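You operate a simulated robot arm through the tools that you are given. There is no shell and no other tool. Be economical: measure what you need, move in short steps, check, and stop when the job is done.

You are at the controls of a simulated robot arm. One attempt, no reset.

## Task
Change the belt for the size named on the drive box and tension it into the green.
Fine: red knob loose and star knob fully loose before the change; old belt on the clear part of the bench; red knob tight at the end.

The check looks at the end state, three seconds after you hand in, the way a careful person would. Anything else that was tipped, shoved, dropped, spilled or broken makes it a failure.

## Robot
A 7-joint arm with a two-finger parallel gripper, fixed in place. Base frame: the origin is at the foot of the arm, x ahead of it, y to its left, z up. Units: m, rad, N and s.
With the tool pointing down near the work surface it reaches from about 0.3 to 0.7 m from the base axis. Its first joint turns from -1.152 to 1.152 rad. Payload 1.57 kg.
The TCP is the grasp point between the finger pads, 0.03 m short of the fingertips. In the tool frame z runs along the fingers and y along their closing line. Largest opening 0.11 m; finger width 0.024, thickness 0.012; the body of the gripper, 0.048 by 0.112 m, starts 0.078 m behind the TCP.
Orientation is told as [roll, pitch, yaw] about the base's x, y, z axes, in that order, counted from this pose: with the fingers straight down and closing along the base's y, the tool's x points along the base's -x, its y along +y and its z along -z.

## Interface
- The arm moves only by the tool step_arm. Its argument "motion" is a list of rows, each a list of 7 numbers: the shift along the base's x, y, z in units of 100 mm (1.0 is 100 mm), then the turn, a rotation vector about the base's x, y, z in units of 60 degrees (1.0 is 60 degrees), then the finger opening in mm, from 0 to 110. In form: [[dx, dy, dz, ax, ay, az, jaw], ...]. A call has 1 to 20 rows; each row is the pose to reach, as a shift and turn from the pose commanded when the call began. A call with a number of a shift or a turn outside -1 to 1 is refused whole. Each row takes 0.2 s and may step no farther than 0.05 m and 0.15 rad from the row before; otherwise, or with a gripper value out of range, the whole call is refused. A pose out of reach is approached as far as the arm can. The call stops where the force on the tool passes 40 N (or 10 N more than at its start, if that is more) or the arm is blocked; 0.2 s more then pass. Each finger travels about 0.108 m/s and halts on what it meets, pressing with about 33 N; the grip force reading is that of the motor and also rises with nothing between the fingers. The clock runs only during rows and for 0.2 s after the last one: add rows that repeat a pose to give the fingers time. The reply holds the time, the measured pose of the TCP, the force on the tool along the base axes, the opening and the grip force, in the units named above and with some noise.
- Cameras (640 x 400 px; columns grow to the right, rows downward): "scene" is fixed at [0.1517, -0.3824, 1.4033]; the picture's right is [0.88, -0.48, 0.00], its down [-0.28, -0.52, -0.81] and it looks along [0.39, 0.71, -0.59] (base axes); focal length 323 px, centre (320, 200). "wrist" rides on the gripper at [-0.036, 0, -0.08] in the tool frame; the picture's right is [0.00, -1.00, 0.00], its down [0.97, 0.00, -0.24] and it looks along [0.24, 0.00, 0.97] (tool axes); focal length 218 px, centre (320, 200).
- snapshot(camera): a new picture of that camera. The clock stands still meanwhile.
- probe_pixels(camera, pixels): there is no depth. For up to 12 entries [column, row, z] of the newest picture of that camera ("zoom" is the newest enlarged one), the place [x, y] in the base frame at which the ray of that pixel passes the height z, good to about 0.002 m. The clock stands still meanwhile.
- zoom(camera, box): a new picture of the part [left, top, right, bottom] of that camera's present view, enlarged. The clock stands still meanwhile.
- sign_off(): hands the job in; it is judged then, once.

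Go step by step. Measure first, check grasps and placings, and put right what went wrong. The budget is 80 turns and 46 pictures, counting those below and the enlarged ones. Unless the task says otherwise, let go and move clear before handing in, and close with one line.

The tools are called after "Request:" as name(argument=value, ...) on one line, values as JSON. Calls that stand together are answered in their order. step_arm: Moves the arm, as the interface text tells. Its arguments: {"type":"object","properties":{"motion":{"type":"array","items":{"type":"array","items":{"type":"number"}}}},"required":["motion"]} The other tools are called the same way: snapshot (camera) takes a picture; probe_pixels (camera, pixels) gives the place at which the rays of pixels pass given heights; zoom (camera, box) takes an enlarged picture of a part of a camera's view; sign_off () hands the job in.

At the start:

```text
t: 0.0
eef_pos: [0.3487, -0.209, 1.2174]
tcp_rot: [0.0, 0.0, 0.0]
wrist_force: [-0.2, 0.7, -0.1]
width: 0.1101
finger_force: 0.0
```

scene: 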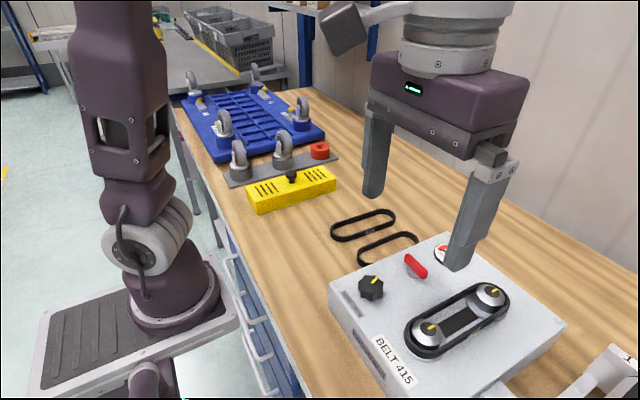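
wrist: 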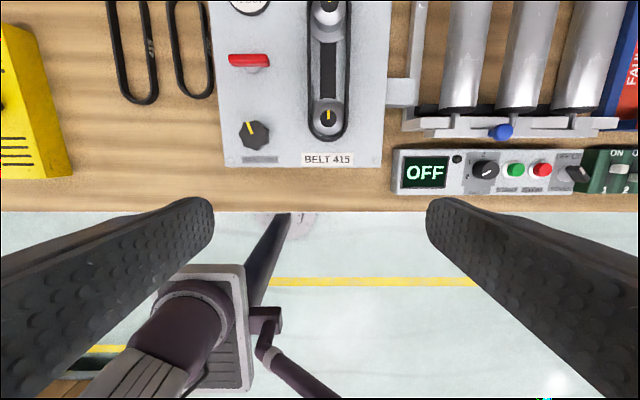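

The drive box label reads BELT 415 (scene ~395,360); two spare belts lie at about (363,225) and (388,248). I'll zoom in on the box and the belts.

Request:
zoom(camera="scene", box=[320, 220, 580, 400])

Request:
zoom(camera="scene", box=[310, 190, 440, 275])

Request:
zoom(camera="wrist", box=[90, 0, 410, 200])

```text
2.22 times, centred on (450, 310) of scene
```

zoom: 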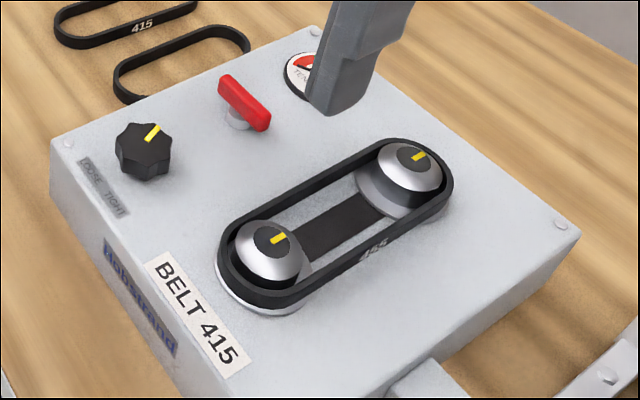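

```text
4.71 times, centred on (375, 232) of scene
```

zoom: 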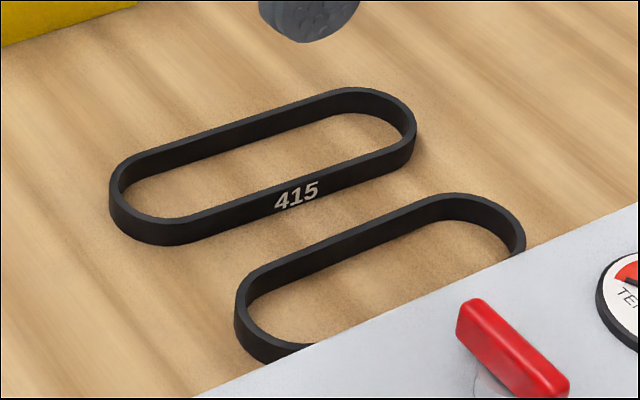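

```text
2.00 times, centred on (250, 100) of wrist
```

zoom: 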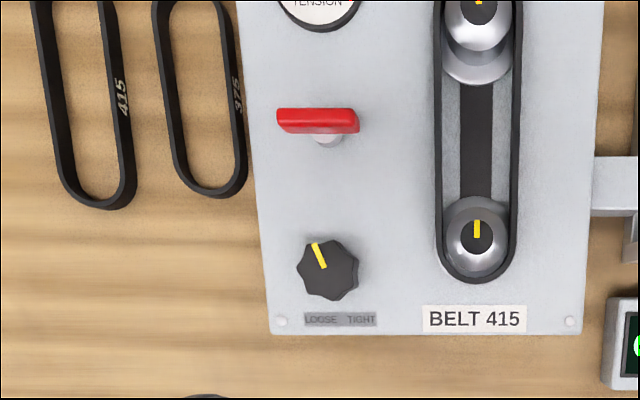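

The spare on the left is the 415, the right one is 375, and the mounted one is 45x/464. Next I move forward and look at the whole box from above.

Request:
step_arm(motion=[[0.4, 0, 0, 0, 0, 0, 110], [0.8, 0, 0, 0, 0, 0, 110], [1, 0, 0, 0, 0, 0, 110]])

Request:
step_arm(motion=[[0.4, 0, 0, 0, 0, 0, 110], [0.8, 0, 0, 0, 0, 0, 110], [0.9, 0, 0, 0, 0, 0, 110]])

Request:
snapshot(camera="wrist")

```text
t: 0.8
eef_pos: [0.4498, -0.206, 1.2188]
tcp_rot: [0.0, 0.001, 0.0]
wrist_force: [0.9, 0.6, -0.5]
width: 0.1098
finger_force: 0.0
```

```text
t: 1.6
eef_pos: [0.5393, -0.2056, 1.2178]
tcp_rot: [-0.001, 0.002, 0.001]
wrist_force: [0.8, -0.1, -0.8]
width: 0.1098
finger_force: 0.0
```

```text
40 pictures are left
```

wrist: 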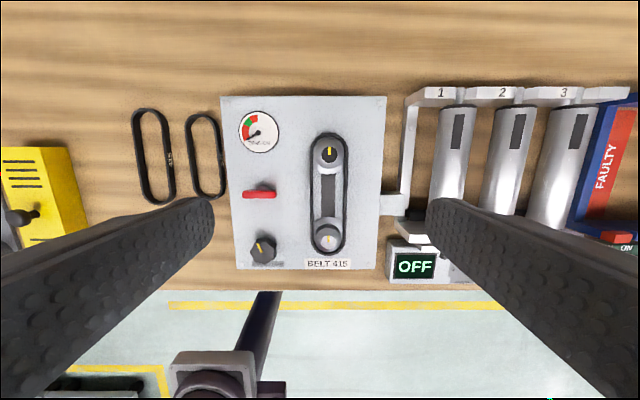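

Request:
zoom(camera="wrist", box=[120, 90, 400, 275])

Request:
snapshot(camera="scene")

```text
2.16 times, centred on (260, 182) of wrist
```

zoom: 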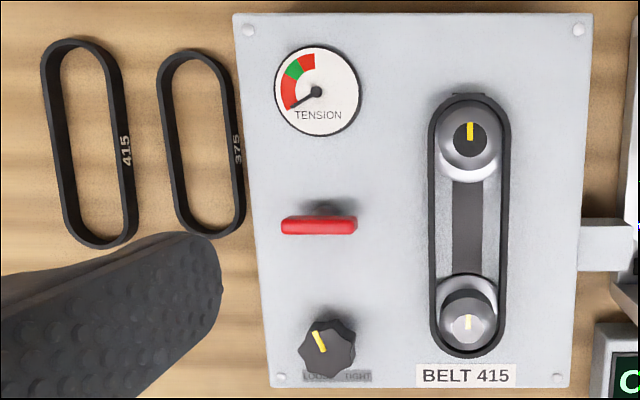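

```text
38 pictures are left
```

scene: 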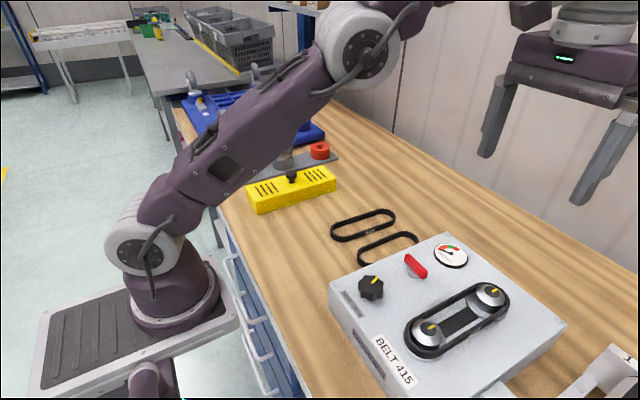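

Request:
zoom(camera="scene", box=[330, 230, 480, 324])

Request:
zoom(camera="wrist", box=[225, 170, 300, 275])

Request:
probe_pixels(camera="scene", pixels=[[331, 300, 0.93], [433, 232, 0.93], [563, 326, 0.93], [372, 283, 0.96], [415, 265, 0.96], [430, 328, 0.96], [490, 291, 0.96], [338, 239, 0.875], [390, 213, 0.875], [331, 300, 0.86], [331, 300, 0.95]])

Request:
probe_pixels(camera="wrist", pixels=[[222, 97, 0.94], [386, 97, 0.94], [379, 269, 0.94], [237, 269, 0.94], [259, 194, 0.96], [264, 248, 0.96], [330, 155, 0.96], [328, 237, 0.96], [259, 131, 0.94], [153, 155, 0.87], [206, 155, 0.87]])

```text
4.26 times, centred on (405, 277) of scene
```

zoom: 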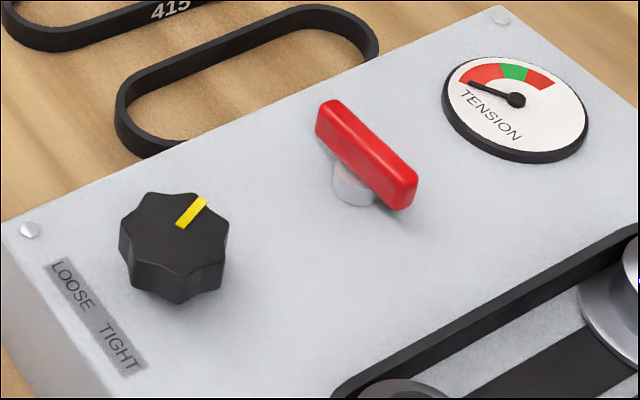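

```text
3.81 times, centred on (262, 222) of wrist
```

zoom: 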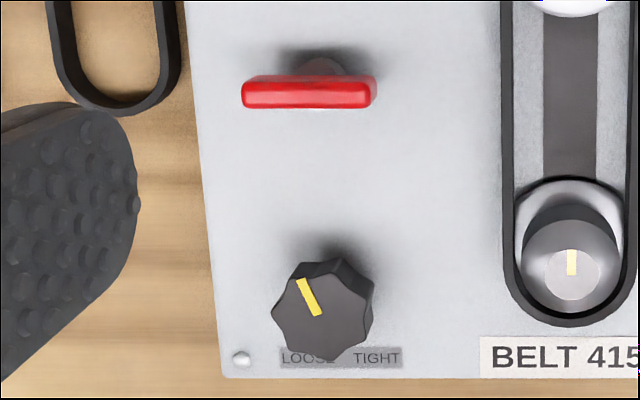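

```text
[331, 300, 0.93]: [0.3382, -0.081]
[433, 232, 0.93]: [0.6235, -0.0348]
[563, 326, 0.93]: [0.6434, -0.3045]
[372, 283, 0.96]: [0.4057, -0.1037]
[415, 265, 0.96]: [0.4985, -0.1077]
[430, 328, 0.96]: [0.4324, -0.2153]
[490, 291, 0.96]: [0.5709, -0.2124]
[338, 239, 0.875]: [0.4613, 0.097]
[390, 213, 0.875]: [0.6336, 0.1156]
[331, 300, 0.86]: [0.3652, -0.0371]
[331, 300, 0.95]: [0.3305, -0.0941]
```

```text
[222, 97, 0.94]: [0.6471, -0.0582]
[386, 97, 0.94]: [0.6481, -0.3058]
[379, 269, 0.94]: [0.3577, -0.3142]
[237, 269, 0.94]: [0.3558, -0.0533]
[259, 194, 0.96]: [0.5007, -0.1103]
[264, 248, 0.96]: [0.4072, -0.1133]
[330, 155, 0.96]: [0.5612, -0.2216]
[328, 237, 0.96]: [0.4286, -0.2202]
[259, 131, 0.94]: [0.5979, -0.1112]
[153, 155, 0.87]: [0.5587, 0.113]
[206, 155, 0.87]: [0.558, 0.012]
```

Request:
probe_pixels(camera="scene", pixels=[[336.6, 284, 0.94], [336.6, 284, 0.96], [447.4, 233.5, 0.94], [447.4, 233.5, 0.96], [416, 264.7, 0.96], [416, 264.7, 0.98], [371.8, 284, 0.96], [371.8, 284, 0.98], [430, 328, 0.98], [490, 291, 0.98], [430, 328, 0.94]])

Request:
probe_pixels(camera="wrist", pixels=[[241.5, 263.5, 0.94], [241.5, 263.5, 0.96], [226.4, 103.3, 0.94], [226.4, 103.3, 0.96], [258.8, 193, 0.96], [258.8, 193, 0.98], [263.3, 249.5, 0.96], [263.3, 249.5, 0.98], [328, 239, 0.98], [329, 154, 0.98]])

```text
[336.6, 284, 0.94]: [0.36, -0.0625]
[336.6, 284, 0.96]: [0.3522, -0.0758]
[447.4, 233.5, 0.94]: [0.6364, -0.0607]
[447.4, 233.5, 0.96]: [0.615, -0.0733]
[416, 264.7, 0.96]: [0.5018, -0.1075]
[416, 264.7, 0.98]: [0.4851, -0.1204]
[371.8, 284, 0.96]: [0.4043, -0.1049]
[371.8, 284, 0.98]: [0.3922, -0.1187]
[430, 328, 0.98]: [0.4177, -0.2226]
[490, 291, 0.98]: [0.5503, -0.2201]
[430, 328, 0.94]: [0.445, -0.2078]
```

```text
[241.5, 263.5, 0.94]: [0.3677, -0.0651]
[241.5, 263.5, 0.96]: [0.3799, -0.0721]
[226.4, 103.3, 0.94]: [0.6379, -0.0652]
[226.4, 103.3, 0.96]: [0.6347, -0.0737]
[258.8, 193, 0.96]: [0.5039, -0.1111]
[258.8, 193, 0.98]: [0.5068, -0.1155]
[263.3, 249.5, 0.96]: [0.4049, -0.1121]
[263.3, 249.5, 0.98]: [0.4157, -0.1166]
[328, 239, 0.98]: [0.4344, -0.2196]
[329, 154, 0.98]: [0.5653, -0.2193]
```

Triangulation puts the box top at z≈0.937, the red bar at (0.503,-0.110, top 0.958) lying along y, the star knob at (0.405,-0.110, top 0.962), and the pulleys at (0.431,-0.217) and (0.562,-0.217). I'll turn the gripper -90° so it can take the red bar by its flat sides.

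Request:
step_arm(motion=[[-0.05, 0.1, -0.2, 0, 0, -0.14, 110], [-0.1, 0.2, -0.4, 0, 0, -0.28, 100], [-0.15, 0.4, -0.6, 0, 0, -0.42, 80], [-0.2, 0.6, -0.7, 0, 0, -0.56, 60], [-0.25, 0.8, -0.8, 0, 0, -0.7, 50], [-0.3, 0.95, -0.9, 0, 0, -0.84, 50], [-0.36, 0.96, -0.95, 0, 0, -0.98, 50]])

Request:
step_arm(motion=[[0, 0, -0.2, 0, 0, -0.13, 50], [0, 0, -0.4, 0, 0, -0.26, 50], [0, 0, -0.6, 0, 0, -0.39, 50], [0, 0, -0.7, 0, 0, -0.52, 50]])

Request:
snapshot(camera="wrist")

```text
t: 3.2
eef_pos: [0.503, -0.1123, 1.1224]
tcp_rot: [-0.001, 0.0, -1.029]
wrist_force: [-0.7, 1.3, -0.3]
width: 0.0501
finger_force: 0.1
```

```text
t: 4.2
eef_pos: [0.5026, -0.1124, 1.0524]
tcp_rot: [0.0, 0.001, -1.571]
wrist_force: [-0.3, 0.0, 0.4]
width: 0.0501
finger_force: 0.1
```

```text
35 pictures are left
```

wrist: 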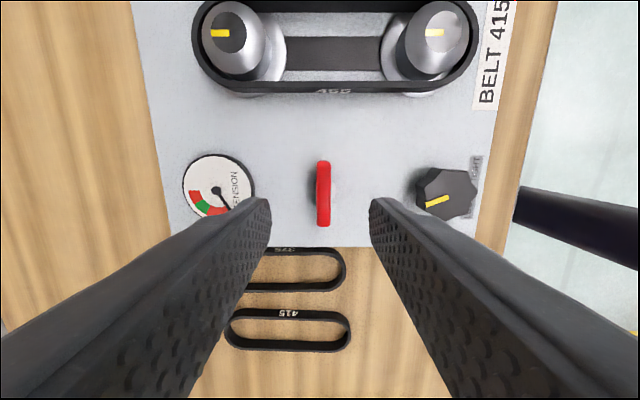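

The old belt is a 455. The red bar's centre is at pixel (323,194), between the fingers in the closing direction, so I'll check its exact position.

Request:
probe_pixels(camera="wrist", pixels=[[323, 164, 0.958], [323, 224, 0.958], [437, 203, 0.962], [447, 190, 0.962], [230, 32, 0.968], [435, 32, 0.968], [285, 60, 0.95], [228, 329, 0.87], [350, 332, 0.87], [289, 309, 0.87], [289, 348, 0.87]])

```text
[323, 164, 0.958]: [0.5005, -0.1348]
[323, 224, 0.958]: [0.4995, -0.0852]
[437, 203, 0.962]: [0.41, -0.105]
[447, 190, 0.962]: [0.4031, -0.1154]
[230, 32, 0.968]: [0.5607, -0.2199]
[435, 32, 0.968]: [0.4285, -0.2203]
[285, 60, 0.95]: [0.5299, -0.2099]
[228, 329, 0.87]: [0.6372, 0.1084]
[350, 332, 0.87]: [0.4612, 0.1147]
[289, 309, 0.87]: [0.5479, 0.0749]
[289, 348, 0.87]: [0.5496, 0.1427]
```

Request:
step_arm(motion=[[-0.02, 0.01, -0.3, 0, 0, 0, 50], [-0.02, 0.01, -0.6, 0, 0, 0, 50], [-0.02, 0.01, -0.78, 0, 0, 0, 50], [-0.02, 0.01, -0.78, 0, 0, 0, 0], [-0.02, 0.01, -0.78, 0, 0, 0, 0], [-0.02, 0.01, -0.78, 0, 0, 0, 0]])

```text
t: 5.6
eef_pos: [0.5003, -0.1114, 0.9739]
tcp_rot: [-0.005, 0.001, -1.57]
wrist_force: [-11.2, 0.9, -2.0]
width: 0.0215
finger_force: 35.1
```

The grip stopped at 21.5 mm, so it took the round stem rather than the bar. I'll open, rise 8 mm and regrip.

Request:
step_arm(motion=[[0, 0, 0, 0, 0, 0, 40], [0, 0, 0.09, 0, 0, 0, 40], [-0.0, 0, 0.09, 0, 0, 0, 0], [0, 0, 0.09, 0, 0, 0, 0], [0, 0, 0.09, 0, 0, 0, 0]])

Request:
zoom(camera="scene", box=[330, 200, 530, 325])

```text
t: 6.8
eef_pos: [0.5014, -0.1115, 0.9832]
tcp_rot: [-0.001, -0.001, -1.572]
wrist_force: [-8.6, -0.2, 1.4]
width: 0.012
finger_force: 29.0
```

```text
3.20 times, centred on (430, 262) of scene
```

zoom: 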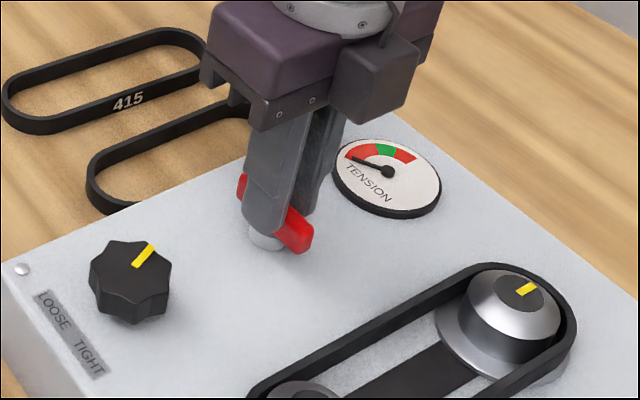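

The bar is gripped at 12 mm width. Now I turn it counter-clockwise about 50° as a test.

Request:
step_arm(motion=[[-0.015, 0, 0, 0, 0, 0, 0], [-0.015, 0, 0, 0, 0, 0.12, 0], [-0.015, 0, 0, 0, 0, 0.24, 0], [-0.015, 0, 0, 0, 0, 0.36, 0], [-0.015, 0, 0, 0, 0, 0.48, 0], [-0.015, 0, 0, 0, 0, 0.6, 0], [-0.015, 0, 0, 0, 0, 0.72, 0], [-0.015, 0, 0, 0, 0, 0.84, 0]])

Request:
zoom(camera="scene", box=[330, 200, 530, 325])

```text
t: 8.6
eef_pos: [0.502, -0.1097, 0.984]
tcp_rot: [0.003, -0.004, -0.687]
wrist_force: [25.0, 1.5, -8.8]
width: 0.0117
finger_force: 29.6
```

```text
3.20 times, centred on (430, 262) of scene
```

zoom: 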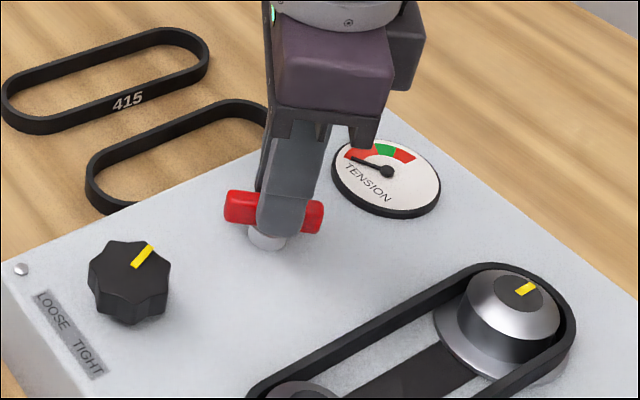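

The bar turns freely with the tool. I'll ease the side force and continue to 90°.

Request:
step_arm(motion=[[0.025, -0.01, 0, 0, 0, 0, 0], [0.025, -0.01, 0, 0, 0, 0.12, 0], [0.025, -0.01, 0, 0, 0, 0.24, 0], [0.025, -0.01, 0, 0, 0, 0.36, 0], [0.025, -0.01, 0, 0, 0, 0.48, 0], [0.025, -0.01, 0, 0, 0, 0.6, 0], [0.025, -0.01, 0, 0, 0, 0.66, 0]])

Request:
zoom(camera="scene", box=[330, 200, 530, 325])

```text
t: 10.2
eef_pos: [0.5015, -0.1096, 0.9842]
tcp_rot: [0.0, 0.0, 0.003]
wrist_force: [-1.2, 28.6, 21.6]
width: 0.0118
finger_force: 29.0
```

```text
3.20 times, centred on (430, 262) of scene
```

zoom: 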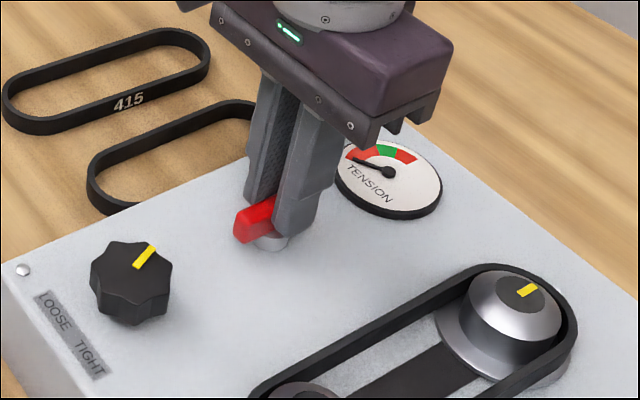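

It has turned 90° CCW. I'll relieve the side force and test whether there is a stop a bit further on.

Request:
step_arm(motion=[[0, 0.025, 0, 0, 0, 0, 0], [0, 0.025, 0, 0, 0, 0.12, 0], [0, 0.025, 0, 0, 0, 0.24, 0], [0, 0.025, 0, 0, 0, 0.36, 0]])

Request:
zoom(camera="scene", box=[330, 200, 530, 325])

```text
t: 11.2
eef_pos: [0.5027, -0.109, 0.9829]
tcp_rot: [-0.002, -0.002, 0.379]
wrist_force: [6.7, 13.5, 9.0]
width: 0.0218
finger_force: 35.4
```

```text
3.20 times, centred on (430, 262) of scene
```

zoom: 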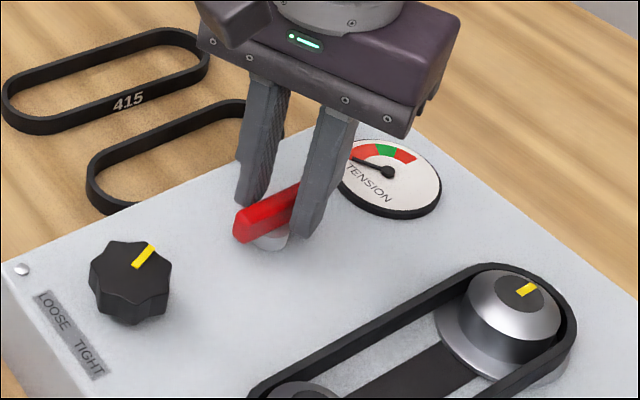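

The bar hit its loose stop with the bar pointing along x, and the fingers slipped over it. The red knob is loose now. Next I go to the star knob with the gripper yawed clockwise, leaving room for CCW turning.

Request:
step_arm(motion=[[0, 0, 0, 0, 0, 0, 60], [0, 0, 0.1, 0, 0, 0, 70], [0, 0, 0.5, 0, 0, -0.14, 70], [-0.2, 0, 0.7, 0, 0, -0.28, 70], [-0.4, 0, 0.7, 0, 0, -0.42, 70], [-0.6, 0, 0.7, 0, 0, -0.56, 70], [-0.8, 0, 0.7, 0, 0, -0.7, 70], [-0.98, -0.03, 0.7, 0, 0, -0.84, 70], [-0.98, -0.03, 0.7, 0, 0, -0.98, 70]])

Request:
step_arm(motion=[[0, 0, 0, 0, 0, -0.14, 70], [0, 0, 0, 0, 0, -0.28, 70], [0, 0, 0, 0, 0, -0.42, 70], [0, 0, 0, 0, 0, -0.52, 70]])

Request:
snapshot(camera="wrist")

```text
t: 13.2
eef_pos: [0.4027, -0.1123, 1.0549]
tcp_rot: [-0.001, 0.002, -0.65]
wrist_force: [0.8, -0.4, -0.7]
width: 0.0701
finger_force: 0.0
```

```text
t: 14.2
eef_pos: [0.4034, -0.1129, 1.0535]
tcp_rot: [-0.001, 0.0, -1.196]
wrist_force: [-0.6, 0.4, 1.1]
width: 0.0702
finger_force: 0.0
```

```text
30 pictures are left
```

wrist: 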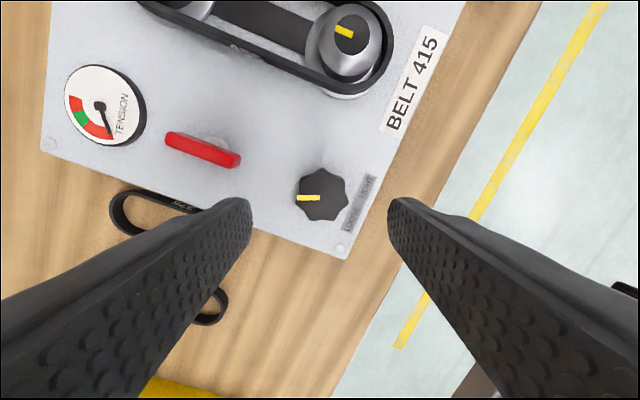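

Request:
probe_pixels(camera="wrist", pixels=[[322, 194, 0.962], [297, 194, 0.962], [348, 194, 0.962], [322, 168, 0.962], [322, 220, 0.962], [166, 140, 0.958], [240, 160, 0.958]])

```text
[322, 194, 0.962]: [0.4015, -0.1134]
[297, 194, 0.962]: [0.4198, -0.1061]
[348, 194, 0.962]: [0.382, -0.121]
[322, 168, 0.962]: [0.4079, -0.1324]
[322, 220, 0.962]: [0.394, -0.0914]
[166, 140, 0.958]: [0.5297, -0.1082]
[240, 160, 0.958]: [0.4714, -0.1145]
```

Request:
step_arm(motion=[[-0.01, 0, -0.3, 0, 0, 0, 65], [-0.01, 0, -0.6, 0, 0, 0, 65], [-0.01, 0, -0.78, 0, 0, 0, 65], [-0.01, 0, -0.78, 0, 0, 0, 30], [-0.01, 0, -0.78, 0, 0, 0, 20], [-0.01, 0, -0.78, 0, 0, 0, 20]])

```text
t: 15.6
eef_pos: [0.4012, -0.113, 0.9755]
tcp_rot: [-0.002, 0.003, -1.193]
wrist_force: [-9.2, -3.0, -3.3]
width: 0.0434
finger_force: 45.1
```

The star is gripped at about 43 mm. I turn it CCW.

Request:
step_arm(motion=[[0, 0, 0, 0, 0, 0.12, 20], [0, 0, 0, 0, 0, 0.24, 20], [0, 0, 0, 0, 0, 0.36, 20], [0, 0, 0, 0, 0, 0.48, 20], [0, 0, 0, 0, 0, 0.6, 20], [0, 0, 0, 0, 0, 0.72, 20], [0, 0, 0, 0, 0, 0.84, 20], [0, 0, 0, 0, 0, 0.96, 20]])

Request:
zoom(camera="scene", box=[320, 200, 560, 350])

```text
t: 17.4
eef_pos: [0.4035, -0.1094, 0.9759]
tcp_rot: [0.0, 0.001, -0.184]
wrist_force: [0.4, 29.3, 6.3]
width: 0.0434
finger_force: 44.7
```

```text
2.67 times, centred on (440, 275) of scene
```

zoom: 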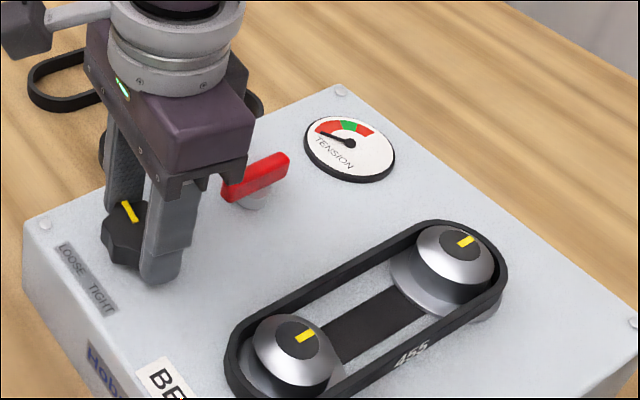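

The star turned about 57° CCW with no stop yet. I'll re-centre slightly and keep turning.

Request:
step_arm(motion=[[0, 0.03, 0, 0, 0, 0, 20], [0, 0.03, 0, 0, 0, 0.12, 20], [0, 0.03, 0, 0, 0, 0.24, 20], [0, 0.03, 0, 0, 0, 0.36, 20], [0, 0.03, 0, 0, 0, 0.48, 20], [0, 0.03, 0, 0, 0, 0.6, 20], [0, 0.03, 0, 0, 0, 0.72, 20], [0, 0.03, 0, 0, 0, 0.84, 20], [0, 0.03, 0, 0, 0, 0.96, 20]])

Request:
zoom(camera="scene", box=[320, 200, 560, 350])

```text
t: 19.4
eef_pos: [0.4021, -0.1078, 0.9762]
tcp_rot: [0.001, 0.002, 0.82]
wrist_force: [-11.1, 25.0, -0.1]
width: 0.0432
finger_force: 45.0
```

```text
2.67 times, centred on (440, 275) of scene
```

zoom: 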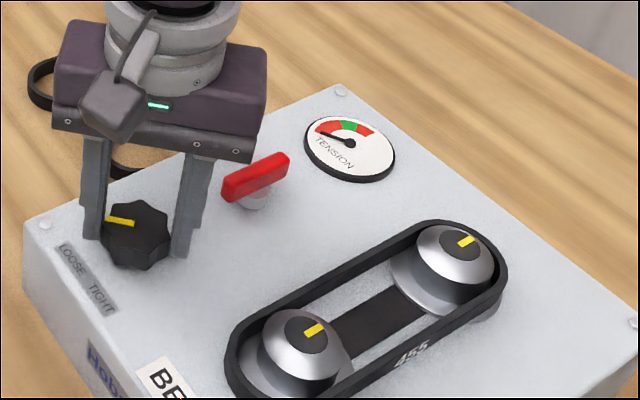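

The near pulley is sliding toward the far one, to (314,330), so CCW does loosen. I continue.

Request:
step_arm(motion=[[-0.01, 0.02, 0, 0, 0, 0, 20], [-0.01, 0.02, 0, 0, 0, 0.12, 20], [-0.01, 0.02, 0, 0, 0, 0.24, 20], [-0.01, 0.02, 0, 0, 0, 0.36, 20], [-0.01, 0.02, 0, 0, 0, 0.48, 20], [-0.01, 0.02, 0, 0, 0, 0.6, 20], [-0.01, 0.02, 0, 0, 0, 0.72, 20], [-0.01, 0.02, 0, 0, 0, 0.84, 20], [-0.01, 0.02, 0, 0, 0, 0.96, 20]])

Request:
zoom(camera="scene", box=[320, 200, 560, 350])

```text
t: 21.0
eef_pos: [0.4003, -0.1066, 0.9759]
tcp_rot: [0.003, -0.001, 1.52]
wrist_force: [-8.2, 7.0, 16.2]
width: 0.0434
finger_force: 45.3
stopped in row 7: the force on the tool passed its limit (the readings are from after the stop); the commanded pose is now the measured one
```

```text
2.67 times, centred on (440, 275) of scene
```

zoom: 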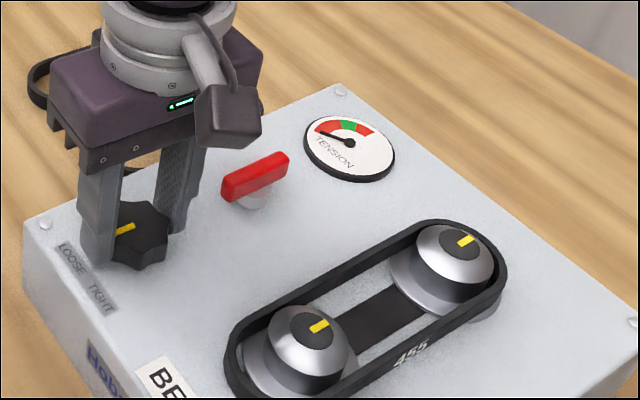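

The turn stopped at 1.52 rad on force, which may be the loose stop. I'll regrip from a lower yaw and try again to confirm.

Request:
step_arm(motion=[[0, 0, 0, 0, 0, 0, 70], [0, 0, 0, 0, 0, 0, 70], [0, 0, 0.3, 0, 0, 0, 70], [0, 0, 0.3, 0, 0, -0.14, 70], [0, 0, 0.3, 0, 0, -0.28, 70], [0, 0, 0.3, 0, 0, -0.42, 70], [0, 0, 0.3, 0, 0, -0.56, 70], [0, 0, 0.3, 0, 0, -0.7, 70], [0.015, 0, 0.3, 0, 0, -0.84, 70], [0.015, 0, 0.0, 0, 0, -0.84, 70], [0.015, 0, 0.0, 0, 0, -0.84, 20], [0.015, 0, 0.0, 0, 0, -0.84, 20], [0.015, 0, 0.0, 0, 0, -0.84, 20]])

Request:
step_arm(motion=[[0, 0, 0, 0, 0, 0.1, 20], [0, 0, 0, 0, 0, 0.2, 20], [0, 0, 0, 0, 0, 0.3, 20], [0, 0, 0, 0, 0, 0.4, 20], [0, 0, 0, 0, 0, 0.5, 20]])

Request:
zoom(camera="scene", box=[320, 200, 560, 350])

```text
t: 23.8
eef_pos: [0.4021, -0.1078, 0.9745]
tcp_rot: [0.001, -0.002, 0.638]
wrist_force: [6.9, -13.1, -2.4]
width: 0.0434
finger_force: 45.2
```

```text
t: 25.0
eef_pos: [0.401, -0.1073, 0.9745]
tcp_rot: [0.004, 0.001, 1.163]
wrist_force: [-4.3, -1.3, -5.6]
width: 0.0434
finger_force: 44.8
```

```text
2.67 times, centred on (440, 275) of scene
```

zoom: 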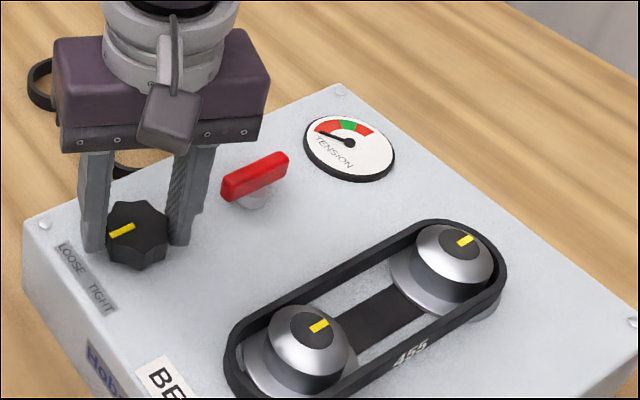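

Another 30° of turning left the pointer and the pulley at (318,327) unchanged, so the star is at its loose stop. I'll release, rise and turn back to yaw 0 over the belt for a measuring view.

Request:
step_arm(motion=[[0, 0, 0, 0, 0, 0, 70], [0, 0, 0, 0, 0, 0, 80], [0, 0, 0.4, 0, 0, -0.14, 110], [0, 0, 0.8, 0, 0, -0.28, 110], [0.2, -0.1, 1, 0, 0, -0.42, 110], [0.4, -0.3, 1, 0, 0, -0.56, 110], [0.6, -0.6, 1, 0, 0, -0.7, 110], [0.8, -0.9, 1, 0, 0, -0.84, 110], [1, -1, 1, 0, 0, -0.98, 110], [1, -1, 1, 0, 0, -1, 110]])

Request:
step_arm(motion=[[0, -0.1, 0, 0, 0, -0.111, 110], [0, -0.1, 0, 0, 0, -0.111, 110]])

Request:
snapshot(camera="wrist")

Request:
snapshot(camera="scene")

```text
t: 27.2
eef_pos: [0.5033, -0.2064, 1.0756]
tcp_rot: [0.004, -0.003, 0.112]
wrist_force: [-0.4, 0.0, -1.0]
width: 0.1099
finger_force: 0.2
```

```text
t: 27.8
eef_pos: [0.5015, -0.2158, 1.0752]
tcp_rot: [0.004, -0.001, -0.005]
wrist_force: [0.1, 0.0, 0.1]
width: 0.11
finger_force: 0.0
```

```text
25 pictures are left
```

wrist: 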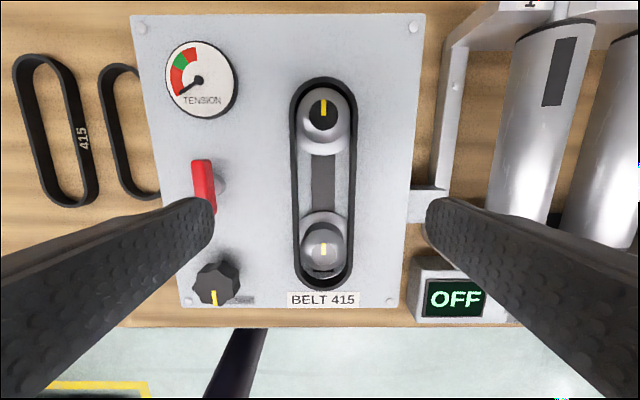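

```text
24 pictures are left
```

scene: 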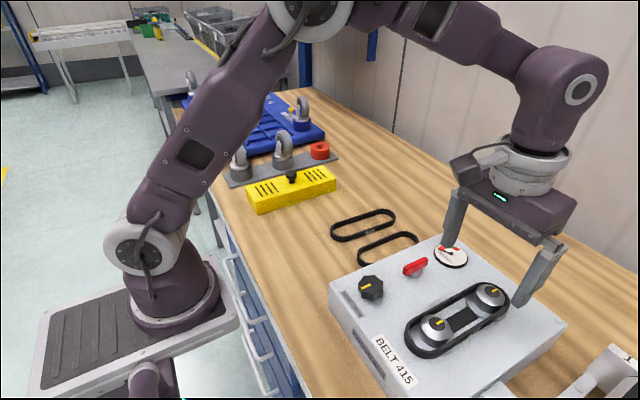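

Request:
probe_pixels(camera="wrist", pixels=[[290, 180, 0.955], [357, 180, 0.955], [323, 77, 0.955], [325, 289, 0.955], [323, 110, 0.968], [324, 248, 0.968], [215, 284, 0.962], [203, 187, 0.958], [40, 130, 0.875]])

Request:
zoom(camera="scene", box=[395, 270, 525, 370])

Request:
probe_pixels(camera="scene", pixels=[[249, 212, 0.86], [335, 190, 0.86], [247, 190, 0.88], [331, 238, 0.86], [395, 213, 0.875], [270, 240, 0.86], [440, 200, 0.86], [400, 175, 0.86], [335, 157, 0.86], [240, 205, 0.86]])

```text
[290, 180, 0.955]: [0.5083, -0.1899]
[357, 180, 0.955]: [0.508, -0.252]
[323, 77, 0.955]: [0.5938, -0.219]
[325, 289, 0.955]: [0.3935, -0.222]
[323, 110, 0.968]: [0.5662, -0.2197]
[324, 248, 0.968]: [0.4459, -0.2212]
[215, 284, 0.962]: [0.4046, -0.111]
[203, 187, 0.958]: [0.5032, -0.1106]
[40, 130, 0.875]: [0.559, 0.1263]
```

```text
4.00 times, centred on (460, 320) of scene
```

zoom: 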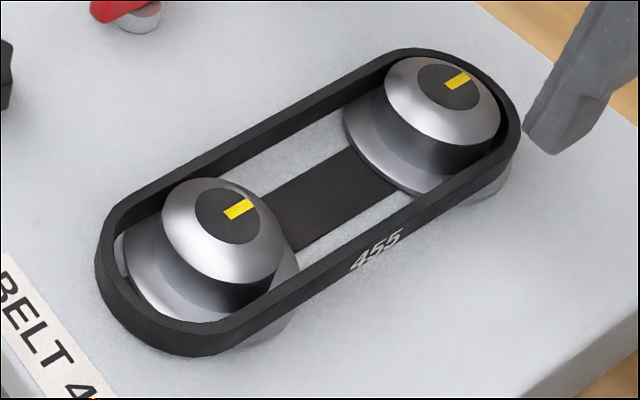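

```text
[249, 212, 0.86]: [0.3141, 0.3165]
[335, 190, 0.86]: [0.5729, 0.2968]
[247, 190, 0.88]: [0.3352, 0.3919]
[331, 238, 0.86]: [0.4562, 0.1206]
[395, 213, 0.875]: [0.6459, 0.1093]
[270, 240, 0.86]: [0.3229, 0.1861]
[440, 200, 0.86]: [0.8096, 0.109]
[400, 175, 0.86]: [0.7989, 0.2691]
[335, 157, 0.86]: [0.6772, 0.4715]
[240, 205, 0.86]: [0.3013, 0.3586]
```

The near pulley now sits at x≈0.446, the far one at 0.566. The old belt hangs slack, centred at about (0.494,-0.221) and 62 mm wide. I'll grasp it across both strands from outside.

Request:
step_arm(motion=[[-0.08, -0.05, -0.4, 0, 0, 0, 90], [-0.08, -0.05, -0.8, 0, 0, 0, 90], [-0.08, -0.05, -1.0, 0, 0, 0, 90]])

Request:
step_arm(motion=[[0, 0, -0.035, 0, 0, 0, 80], [0, 0, -0.035, 0, 0, 0, 50], [0, 0, -0.035, 0, 0, 0, 50], [0, 0, -0.035, 0, 0, 0, 50]])

Request:
zoom(camera="scene", box=[380, 250, 540, 370])

```text
t: 28.6
eef_pos: [0.4945, -0.2215, 0.9741]
tcp_rot: [0.002, 0.0, -0.002]
wrist_force: [0.3, -0.2, 0.1]
width: 0.0902
finger_force: 0.0
```

```text
t: 29.6
eef_pos: [0.4954, -0.2218, 0.9704]
tcp_rot: [0.005, 0.0, -0.001]
wrist_force: [-0.1, 0.7, 0.2]
width: 0.059
finger_force: 33.1
```

```text
3.33 times, centred on (460, 310) of scene
```

zoom: 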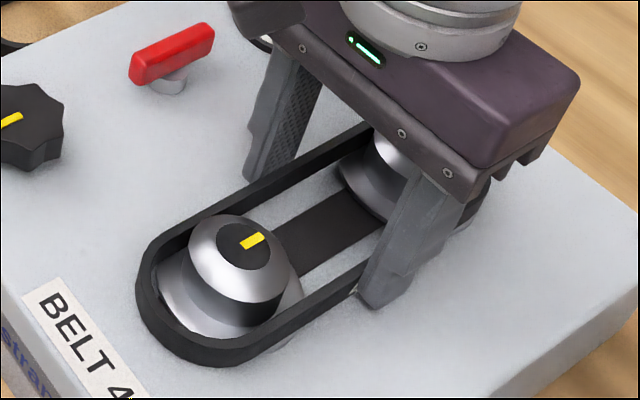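

The belt is held rigidly at 59 mm. I lift it straight up.

Request:
step_arm(motion=[[0, 0, 0.1, 0, 0, 0, 50], [0, 0, 0.2, 0, 0, 0, 50], [0, 0, 0.4, 0, 0, 0, 50], [0, 0, 0.7, 0, 0, 0, 50], [0, 0, 1, 0, 0, 0, 50]])

Request:
snapshot(camera="scene")

```text
t: 30.8
eef_pos: [0.4936, -0.2223, 1.072]
tcp_rot: [0.004, 0.001, -0.003]
wrist_force: [0.6, -0.7, -0.7]
width: 0.0589
finger_force: 33.2
```

```text
21 pictures are left
```

scene: 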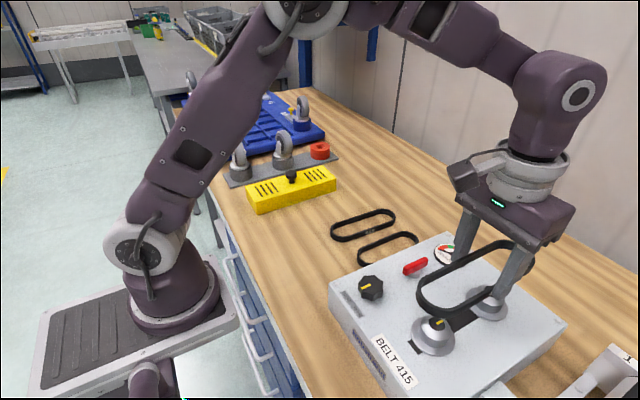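

The old belt is clear of the pulleys. I carry it left to the open bench between the 415 belt and the yellow box, aiming for about (0.48,0.222).

Request:
step_arm(motion=[[0, 0.4, 0, 0, 0, 0, 50], [0, 0.8, 0, 0, 0, 0, 50], [0, 1, 0, 0, 0, 0, 50]])

Request:
step_arm(motion=[[0, 0.4, 0, 0, 0, 0, 50], [0, 0.8, 0, 0, 0, 0, 50], [0, 1, 0, 0, 0, 0, 50]])

Request:
step_arm(motion=[[0, 0.4, 0, 0, 0, 0, 50], [0, 0.8, 0, 0, 0, 0, 50], [0, 1, 0, 0, 0, 0, 50]])

Request:
step_arm(motion=[[0, 0.4, 0, 0, 0, 0, 50], [0, 0.8, 0, 0, 0, 0, 50], [0, 1, 0, 0, 0, 0, 50]])

Request:
step_arm(motion=[[-0.1, 0.3, 0, 0, 0, 0, 50], [-0.14, 0.45, -0.2, 0, 0, 0, 50], [-0.14, 0.45, -0.5, 0, 0, 0, 50], [-0.14, 0.45, -0.9, 0, 0, 0, 50], [-0.14, 0.45, -1, 0, 0, 0, 50]])

Request:
snapshot(camera="scene")

```text
t: 31.6
eef_pos: [0.4944, -0.1222, 1.0715]
tcp_rot: [0.004, 0.0, -0.002]
wrist_force: [0.4, 0.4, 0.0]
width: 0.0588
finger_force: 33.2
```

```text
t: 32.4
eef_pos: [0.4942, -0.0221, 1.073]
tcp_rot: [0.003, 0.001, -0.002]
wrist_force: [-0.9, -0.9, -0.6]
width: 0.0587
finger_force: 33.3
```

```text
t: 33.2
eef_pos: [0.4943, 0.0787, 1.0742]
tcp_rot: [0.004, -0.002, -0.002]
wrist_force: [0.8, 0.2, 0.7]
width: 0.059
finger_force: 33.3
```

```text
t: 34.0
eef_pos: [0.4944, 0.1766, 1.0746]
tcp_rot: [0.004, -0.002, -0.001]
wrist_force: [-0.3, 0.7, -0.3]
width: 0.0588
finger_force: 32.5
```

```text
t: 35.2
eef_pos: [0.481, 0.2225, 0.9733]
tcp_rot: [0.003, 0.0, -0.002]
wrist_force: [0.1, -0.5, 0.2]
width: 0.0587
finger_force: 33.3
```

```text
20 pictures are left
```

scene: 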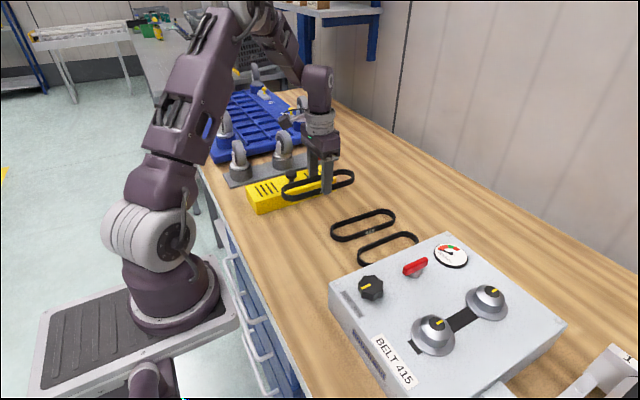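

All clear around it; I lower to the bench and release.

Request:
step_arm(motion=[[0, 0, -0.3, 0, 0, 0, 50], [0, 0, -0.6, 0, 0, 0, 50], [0, 0, -0.75, 0, 0, 0, 50], [0, 0, -0.81, 0, 0, 0, 50], [0, 0, -0.81, 0, 0, 0, 65], [0, 0, -0.81, 0, 0, 0, 75], [0, 0, -0.81, 0, 0, 0, 75], [0, 0, -0.5, 0, 0, 0, 75], [0, 0, 0, 0, 0, 0, 75]])

Request:
step_arm(motion=[[0.2, -0.3, 0.3, 0, 0, 0, 100], [0.5, -0.6, 0.6, 0, 0, 0, 100], [0.68, -1, 0.6, 0, 0, 0, 100]])

Request:
snapshot(camera="wrist")

Request:
snapshot(camera="scene")

```text
t: 37.2
eef_pos: [0.4808, 0.2221, 0.9746]
tcp_rot: [0.002, 0.0, -0.002]
wrist_force: [-0.6, -0.2, 0.1]
width: 0.0751
finger_force: 0.0
```

```text
refused: row 2 steps farther than a row can; nothing moved
```

```text
19 pictures are left
```

wrist: 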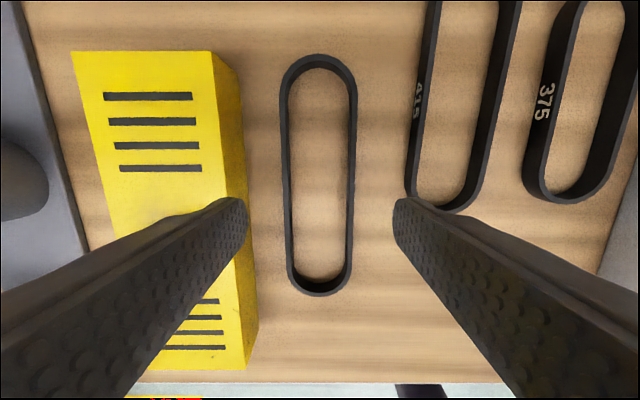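

```text
18 pictures are left
```

scene: 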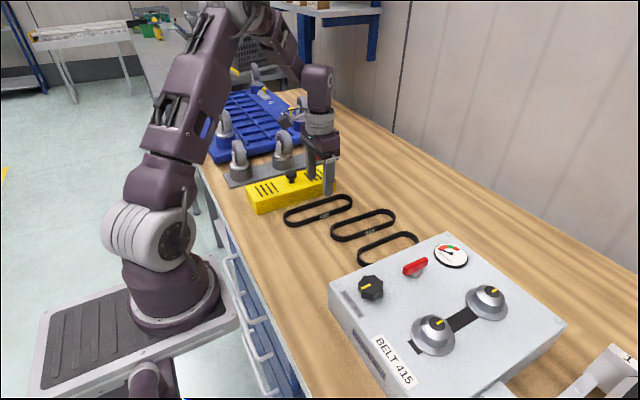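

The old belt lies flat at wrist (320,175), clear of everything. Now I move over the 415 belt.

Request:
step_arm(motion=[[0.1, -0.2, 0.3, 0, 0, 0, 100], [0.3, -0.5, 0.6, 0, 0, 0, 100], [0.5, -0.8, 0.7, 0, 0, 0, 100], [0.68, -1, 0.7, 0, 0, 0, 100]])

Request:
snapshot(camera="wrist")

```text
t: 38.2
eef_pos: [0.5514, 0.1222, 1.0417]
tcp_rot: [0.004, 0.001, -0.002]
wrist_force: [0.2, -0.2, -0.1]
width: 0.0998
finger_force: 0.1
```

```text
17 pictures are left
```

wrist: 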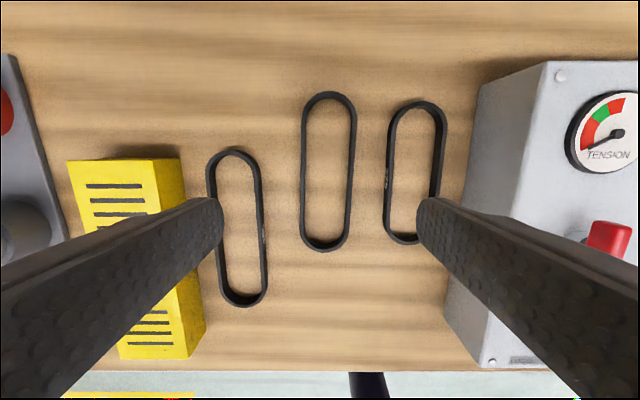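

Request:
probe_pixels(camera="wrist", pixels=[[330, 91, 0.873], [325, 254, 0.873], [303, 125, 0.873], [356, 125, 0.873], [299, 220, 0.873], [351, 220, 0.873], [386, 180, 0.873], [386, 180, 0.86]])

```text
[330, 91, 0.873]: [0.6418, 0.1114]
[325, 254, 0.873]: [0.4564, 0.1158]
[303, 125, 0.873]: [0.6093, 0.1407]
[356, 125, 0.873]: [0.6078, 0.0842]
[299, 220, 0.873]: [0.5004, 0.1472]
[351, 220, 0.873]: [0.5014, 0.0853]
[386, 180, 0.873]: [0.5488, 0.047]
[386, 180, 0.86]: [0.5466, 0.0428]
```

The 415 belt is centred at (0.549,0.114), about 62 mm wide. I descend and grip it across.

Request:
step_arm(motion=[[-0.02, -0.08, -0.3, 0, 0, 0, 85], [-0.02, -0.08, -0.7, 0, 0, 0, 82], [-0.02, -0.08, -1, 0, 0, 0, 82]])

Request:
step_arm(motion=[[0, 0, -0.3, 0, 0, 0, 82], [0, 0, -0.49, 0, 0, 0, 82], [0, 0, -0.49, 0, 0, 0, 65], [0, 0, -0.49, 0, 0, 0, 50], [0, 0, -0.49, 0, 0, 0, 50], [0, 0, -0.49, 0, 0, 0, 50], [0, 0, -0.2, 0, 0, 0, 50], [0, 0, 0.2, 0, 0, 0, 50], [0, 0, 0.6, 0, 0, 0, 50], [0, 0, 1, 0, 0, 0, 50]])

Request:
snapshot(camera="wrist")

```text
t: 39.0
eef_pos: [0.549, 0.1144, 0.9424]
tcp_rot: [0.003, -0.003, -0.002]
wrist_force: [-0.4, 0.2, -0.5]
width: 0.0818
finger_force: 0.0
```

```text
t: 41.2
eef_pos: [0.5476, 0.1165, 1.0424]
tcp_rot: [0.003, 0.0, 0.0]
wrist_force: [-0.6, 0.5, -0.1]
width: 0.059
finger_force: 33.3
```

```text
16 pictures are left
```

wrist: 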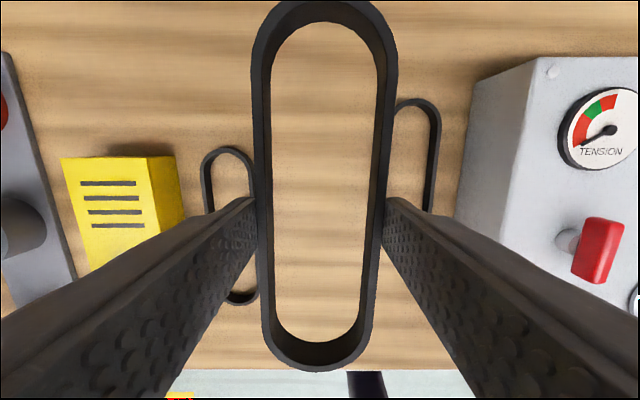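

Request:
probe_pixels(camera="wrist", pixels=[[325, 22, 1.026], [318, 341, 1.012], [318, 370, 1.026], [253, 100, 1.026], [398, 100, 1.026], [250, 200, 1.026], [387, 200, 1.026], [261, 330, 1.026], [374, 330, 1.026]])

```text
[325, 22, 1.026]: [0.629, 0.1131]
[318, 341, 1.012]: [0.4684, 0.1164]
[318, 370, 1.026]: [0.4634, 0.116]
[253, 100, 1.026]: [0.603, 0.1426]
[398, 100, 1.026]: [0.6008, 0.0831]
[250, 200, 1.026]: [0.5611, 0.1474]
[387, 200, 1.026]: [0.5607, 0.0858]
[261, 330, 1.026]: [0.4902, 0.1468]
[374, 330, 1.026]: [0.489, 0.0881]
```

The 415 is held at 59 mm, centred on the TCP within about 1 mm and turned about -0.03 rad. I carry it over the pulleys, correcting the yaw, and look again.

Request:
step_arm(motion=[[0, -0.4, 0.2, 0, 0, 0, 50], [-0.1, -0.8, 0.3, 0, 0, 0, 50], [-0.1, -1, 0.3, 0, 0, 0, 50]])

Request:
step_arm(motion=[[0, -0.4, 0, 0, 0, 0, 50], [-0.1, -0.8, 0, 0, 0, 0, 50], [-0.1, -1, 0, 0, 0, 0, 50]])

Request:
step_arm(motion=[[0, -0.4, 0, 0, 0, 0, 50], [-0.1, -0.8, 0, 0, 0, 0, 50], [-0.1, -1, 0, 0, 0, 0, 50]])

Request:
step_arm(motion=[[-0.1, -0.3, 0, 0, 0, 0.03, 50], [-0.126, -0.36, 0, 0, 0, 0.03, 50], [-0.126, -0.36, -0.3, 0, 0, 0.03, 50]])

Request:
snapshot(camera="wrist")

Request:
zoom(camera="scene", box=[380, 230, 560, 370])

```text
t: 42.0
eef_pos: [0.5373, 0.0148, 1.0712]
tcp_rot: [0.005, -0.002, -0.002]
wrist_force: [0.1, 0.1, -0.8]
width: 0.0593
finger_force: 33.1
```

```text
t: 42.8
eef_pos: [0.5265, -0.0852, 1.0723]
tcp_rot: [0.005, 0.0, -0.002]
wrist_force: [0.3, 0.2, -0.8]
width: 0.0589
finger_force: 33.3
```

```text
t: 43.6
eef_pos: [0.5154, -0.1856, 1.0728]
tcp_rot: [0.003, -0.001, -0.004]
wrist_force: [-0.3, -0.3, 0.8]
width: 0.0589
finger_force: 33.1
```

```text
t: 44.4
eef_pos: [0.5044, -0.2219, 1.0419]
tcp_rot: [0.003, -0.003, 0.028]
wrist_force: [-0.3, 0.0, -0.3]
width: 0.0591
finger_force: 32.7
```

```text
15 pictures are left
```

wrist: 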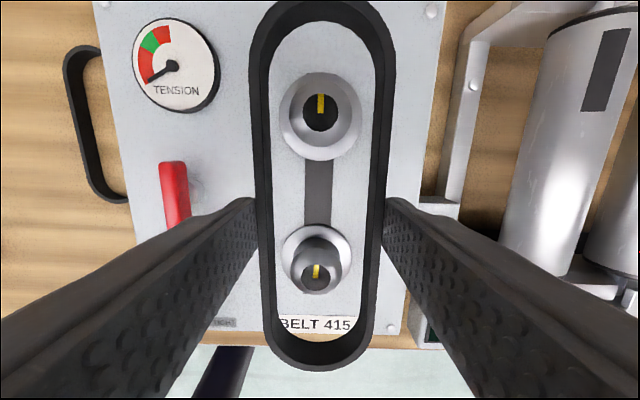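

```text
2.86 times, centred on (470, 300) of scene
```

zoom: 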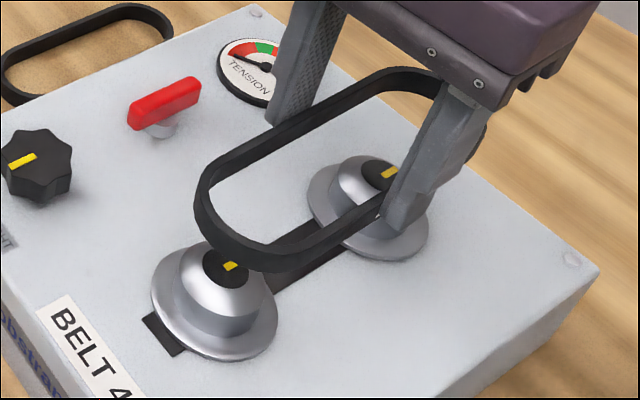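

Request:
probe_pixels(camera="wrist", pixels=[[320, 110, 0.969], [314, 281, 0.969], [321, 73, 0.943], [321, 160, 0.943], [278, 117, 0.943], [363, 117, 0.943], [316, 226, 0.943], [352, 252, 0.943], [282, 252, 0.943], [322, 22, 1.026], [318, 370, 1.026]])

Request:
probe_pixels(camera="zoom", pixels=[[228, 265, 0.969], [381, 174, 0.969], [228, 265, 0.975], [381, 174, 0.975]])

Request:
probe_pixels(camera="wrist", pixels=[[320, 110, 0.975], [314, 281, 0.975], [253, 200, 1.026], [388, 200, 1.026], [250, 100, 1.026], [396, 100, 1.026], [262, 320, 1.026], [376, 320, 1.026]])

```text
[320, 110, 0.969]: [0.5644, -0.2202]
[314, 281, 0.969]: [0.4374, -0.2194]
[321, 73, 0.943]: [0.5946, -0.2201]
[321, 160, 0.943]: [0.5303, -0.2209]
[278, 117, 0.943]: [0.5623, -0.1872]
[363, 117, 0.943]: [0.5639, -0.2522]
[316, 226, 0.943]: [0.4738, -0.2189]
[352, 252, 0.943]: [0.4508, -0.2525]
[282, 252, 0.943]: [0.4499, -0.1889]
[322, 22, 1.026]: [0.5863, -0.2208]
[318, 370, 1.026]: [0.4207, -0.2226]
```

```text
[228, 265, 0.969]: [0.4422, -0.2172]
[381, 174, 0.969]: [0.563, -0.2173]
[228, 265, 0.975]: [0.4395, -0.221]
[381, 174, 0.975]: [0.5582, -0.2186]
```

```text
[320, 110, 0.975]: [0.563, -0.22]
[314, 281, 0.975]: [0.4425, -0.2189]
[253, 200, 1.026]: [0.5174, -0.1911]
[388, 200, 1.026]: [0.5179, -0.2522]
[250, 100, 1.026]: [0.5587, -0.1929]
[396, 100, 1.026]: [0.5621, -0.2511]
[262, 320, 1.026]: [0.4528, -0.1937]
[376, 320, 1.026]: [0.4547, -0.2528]
```

The pulley centres are at (0.442,-0.2197) and (0.563,-0.2197), so their midpoint is x 0.502. The belt's centre is about 4 mm too far in +x and 2 mm too far in -y, so I correct that and lower it gently.

Request:
step_arm(motion=[[-0.035, 0.02, 0, 0, 0, 0, 50], [-0.035, 0.02, -0.2, 0, 0, 0, 50], [-0.035, 0.02, -0.35, 0, 0, 0, 50], [-0.035, 0.02, -0.42, 0, 0, 0, 50], [-0.035, 0.02, -0.49, 0, 0, 0, 50], [-0.035, 0.02, -0.55, 0, 0, 0, 50], [-0.035, 0.02, -0.61, 0, 0, 0, 50], [-0.035, 0.02, -0.67, 0, 0, 0, 50]])

Request:
zoom(camera="scene", box=[380, 230, 560, 370])

```text
t: 46.2
eef_pos: [0.5002, -0.2192, 0.9752]
tcp_rot: [0.004, -0.002, 0.03]
wrist_force: [0.1, 0.3, 0.0]
width: 0.0589
finger_force: 32.4
```

```text
2.86 times, centred on (470, 300) of scene
```

zoom: 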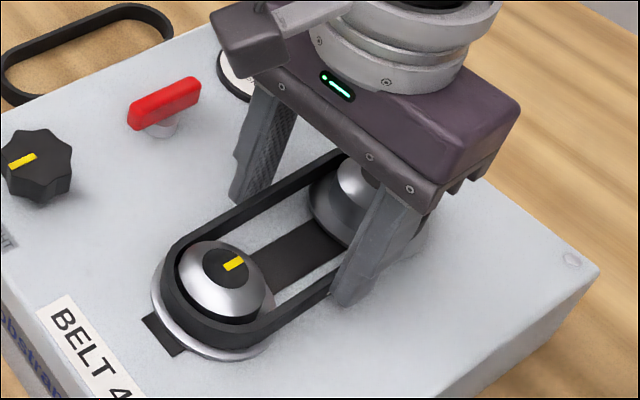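

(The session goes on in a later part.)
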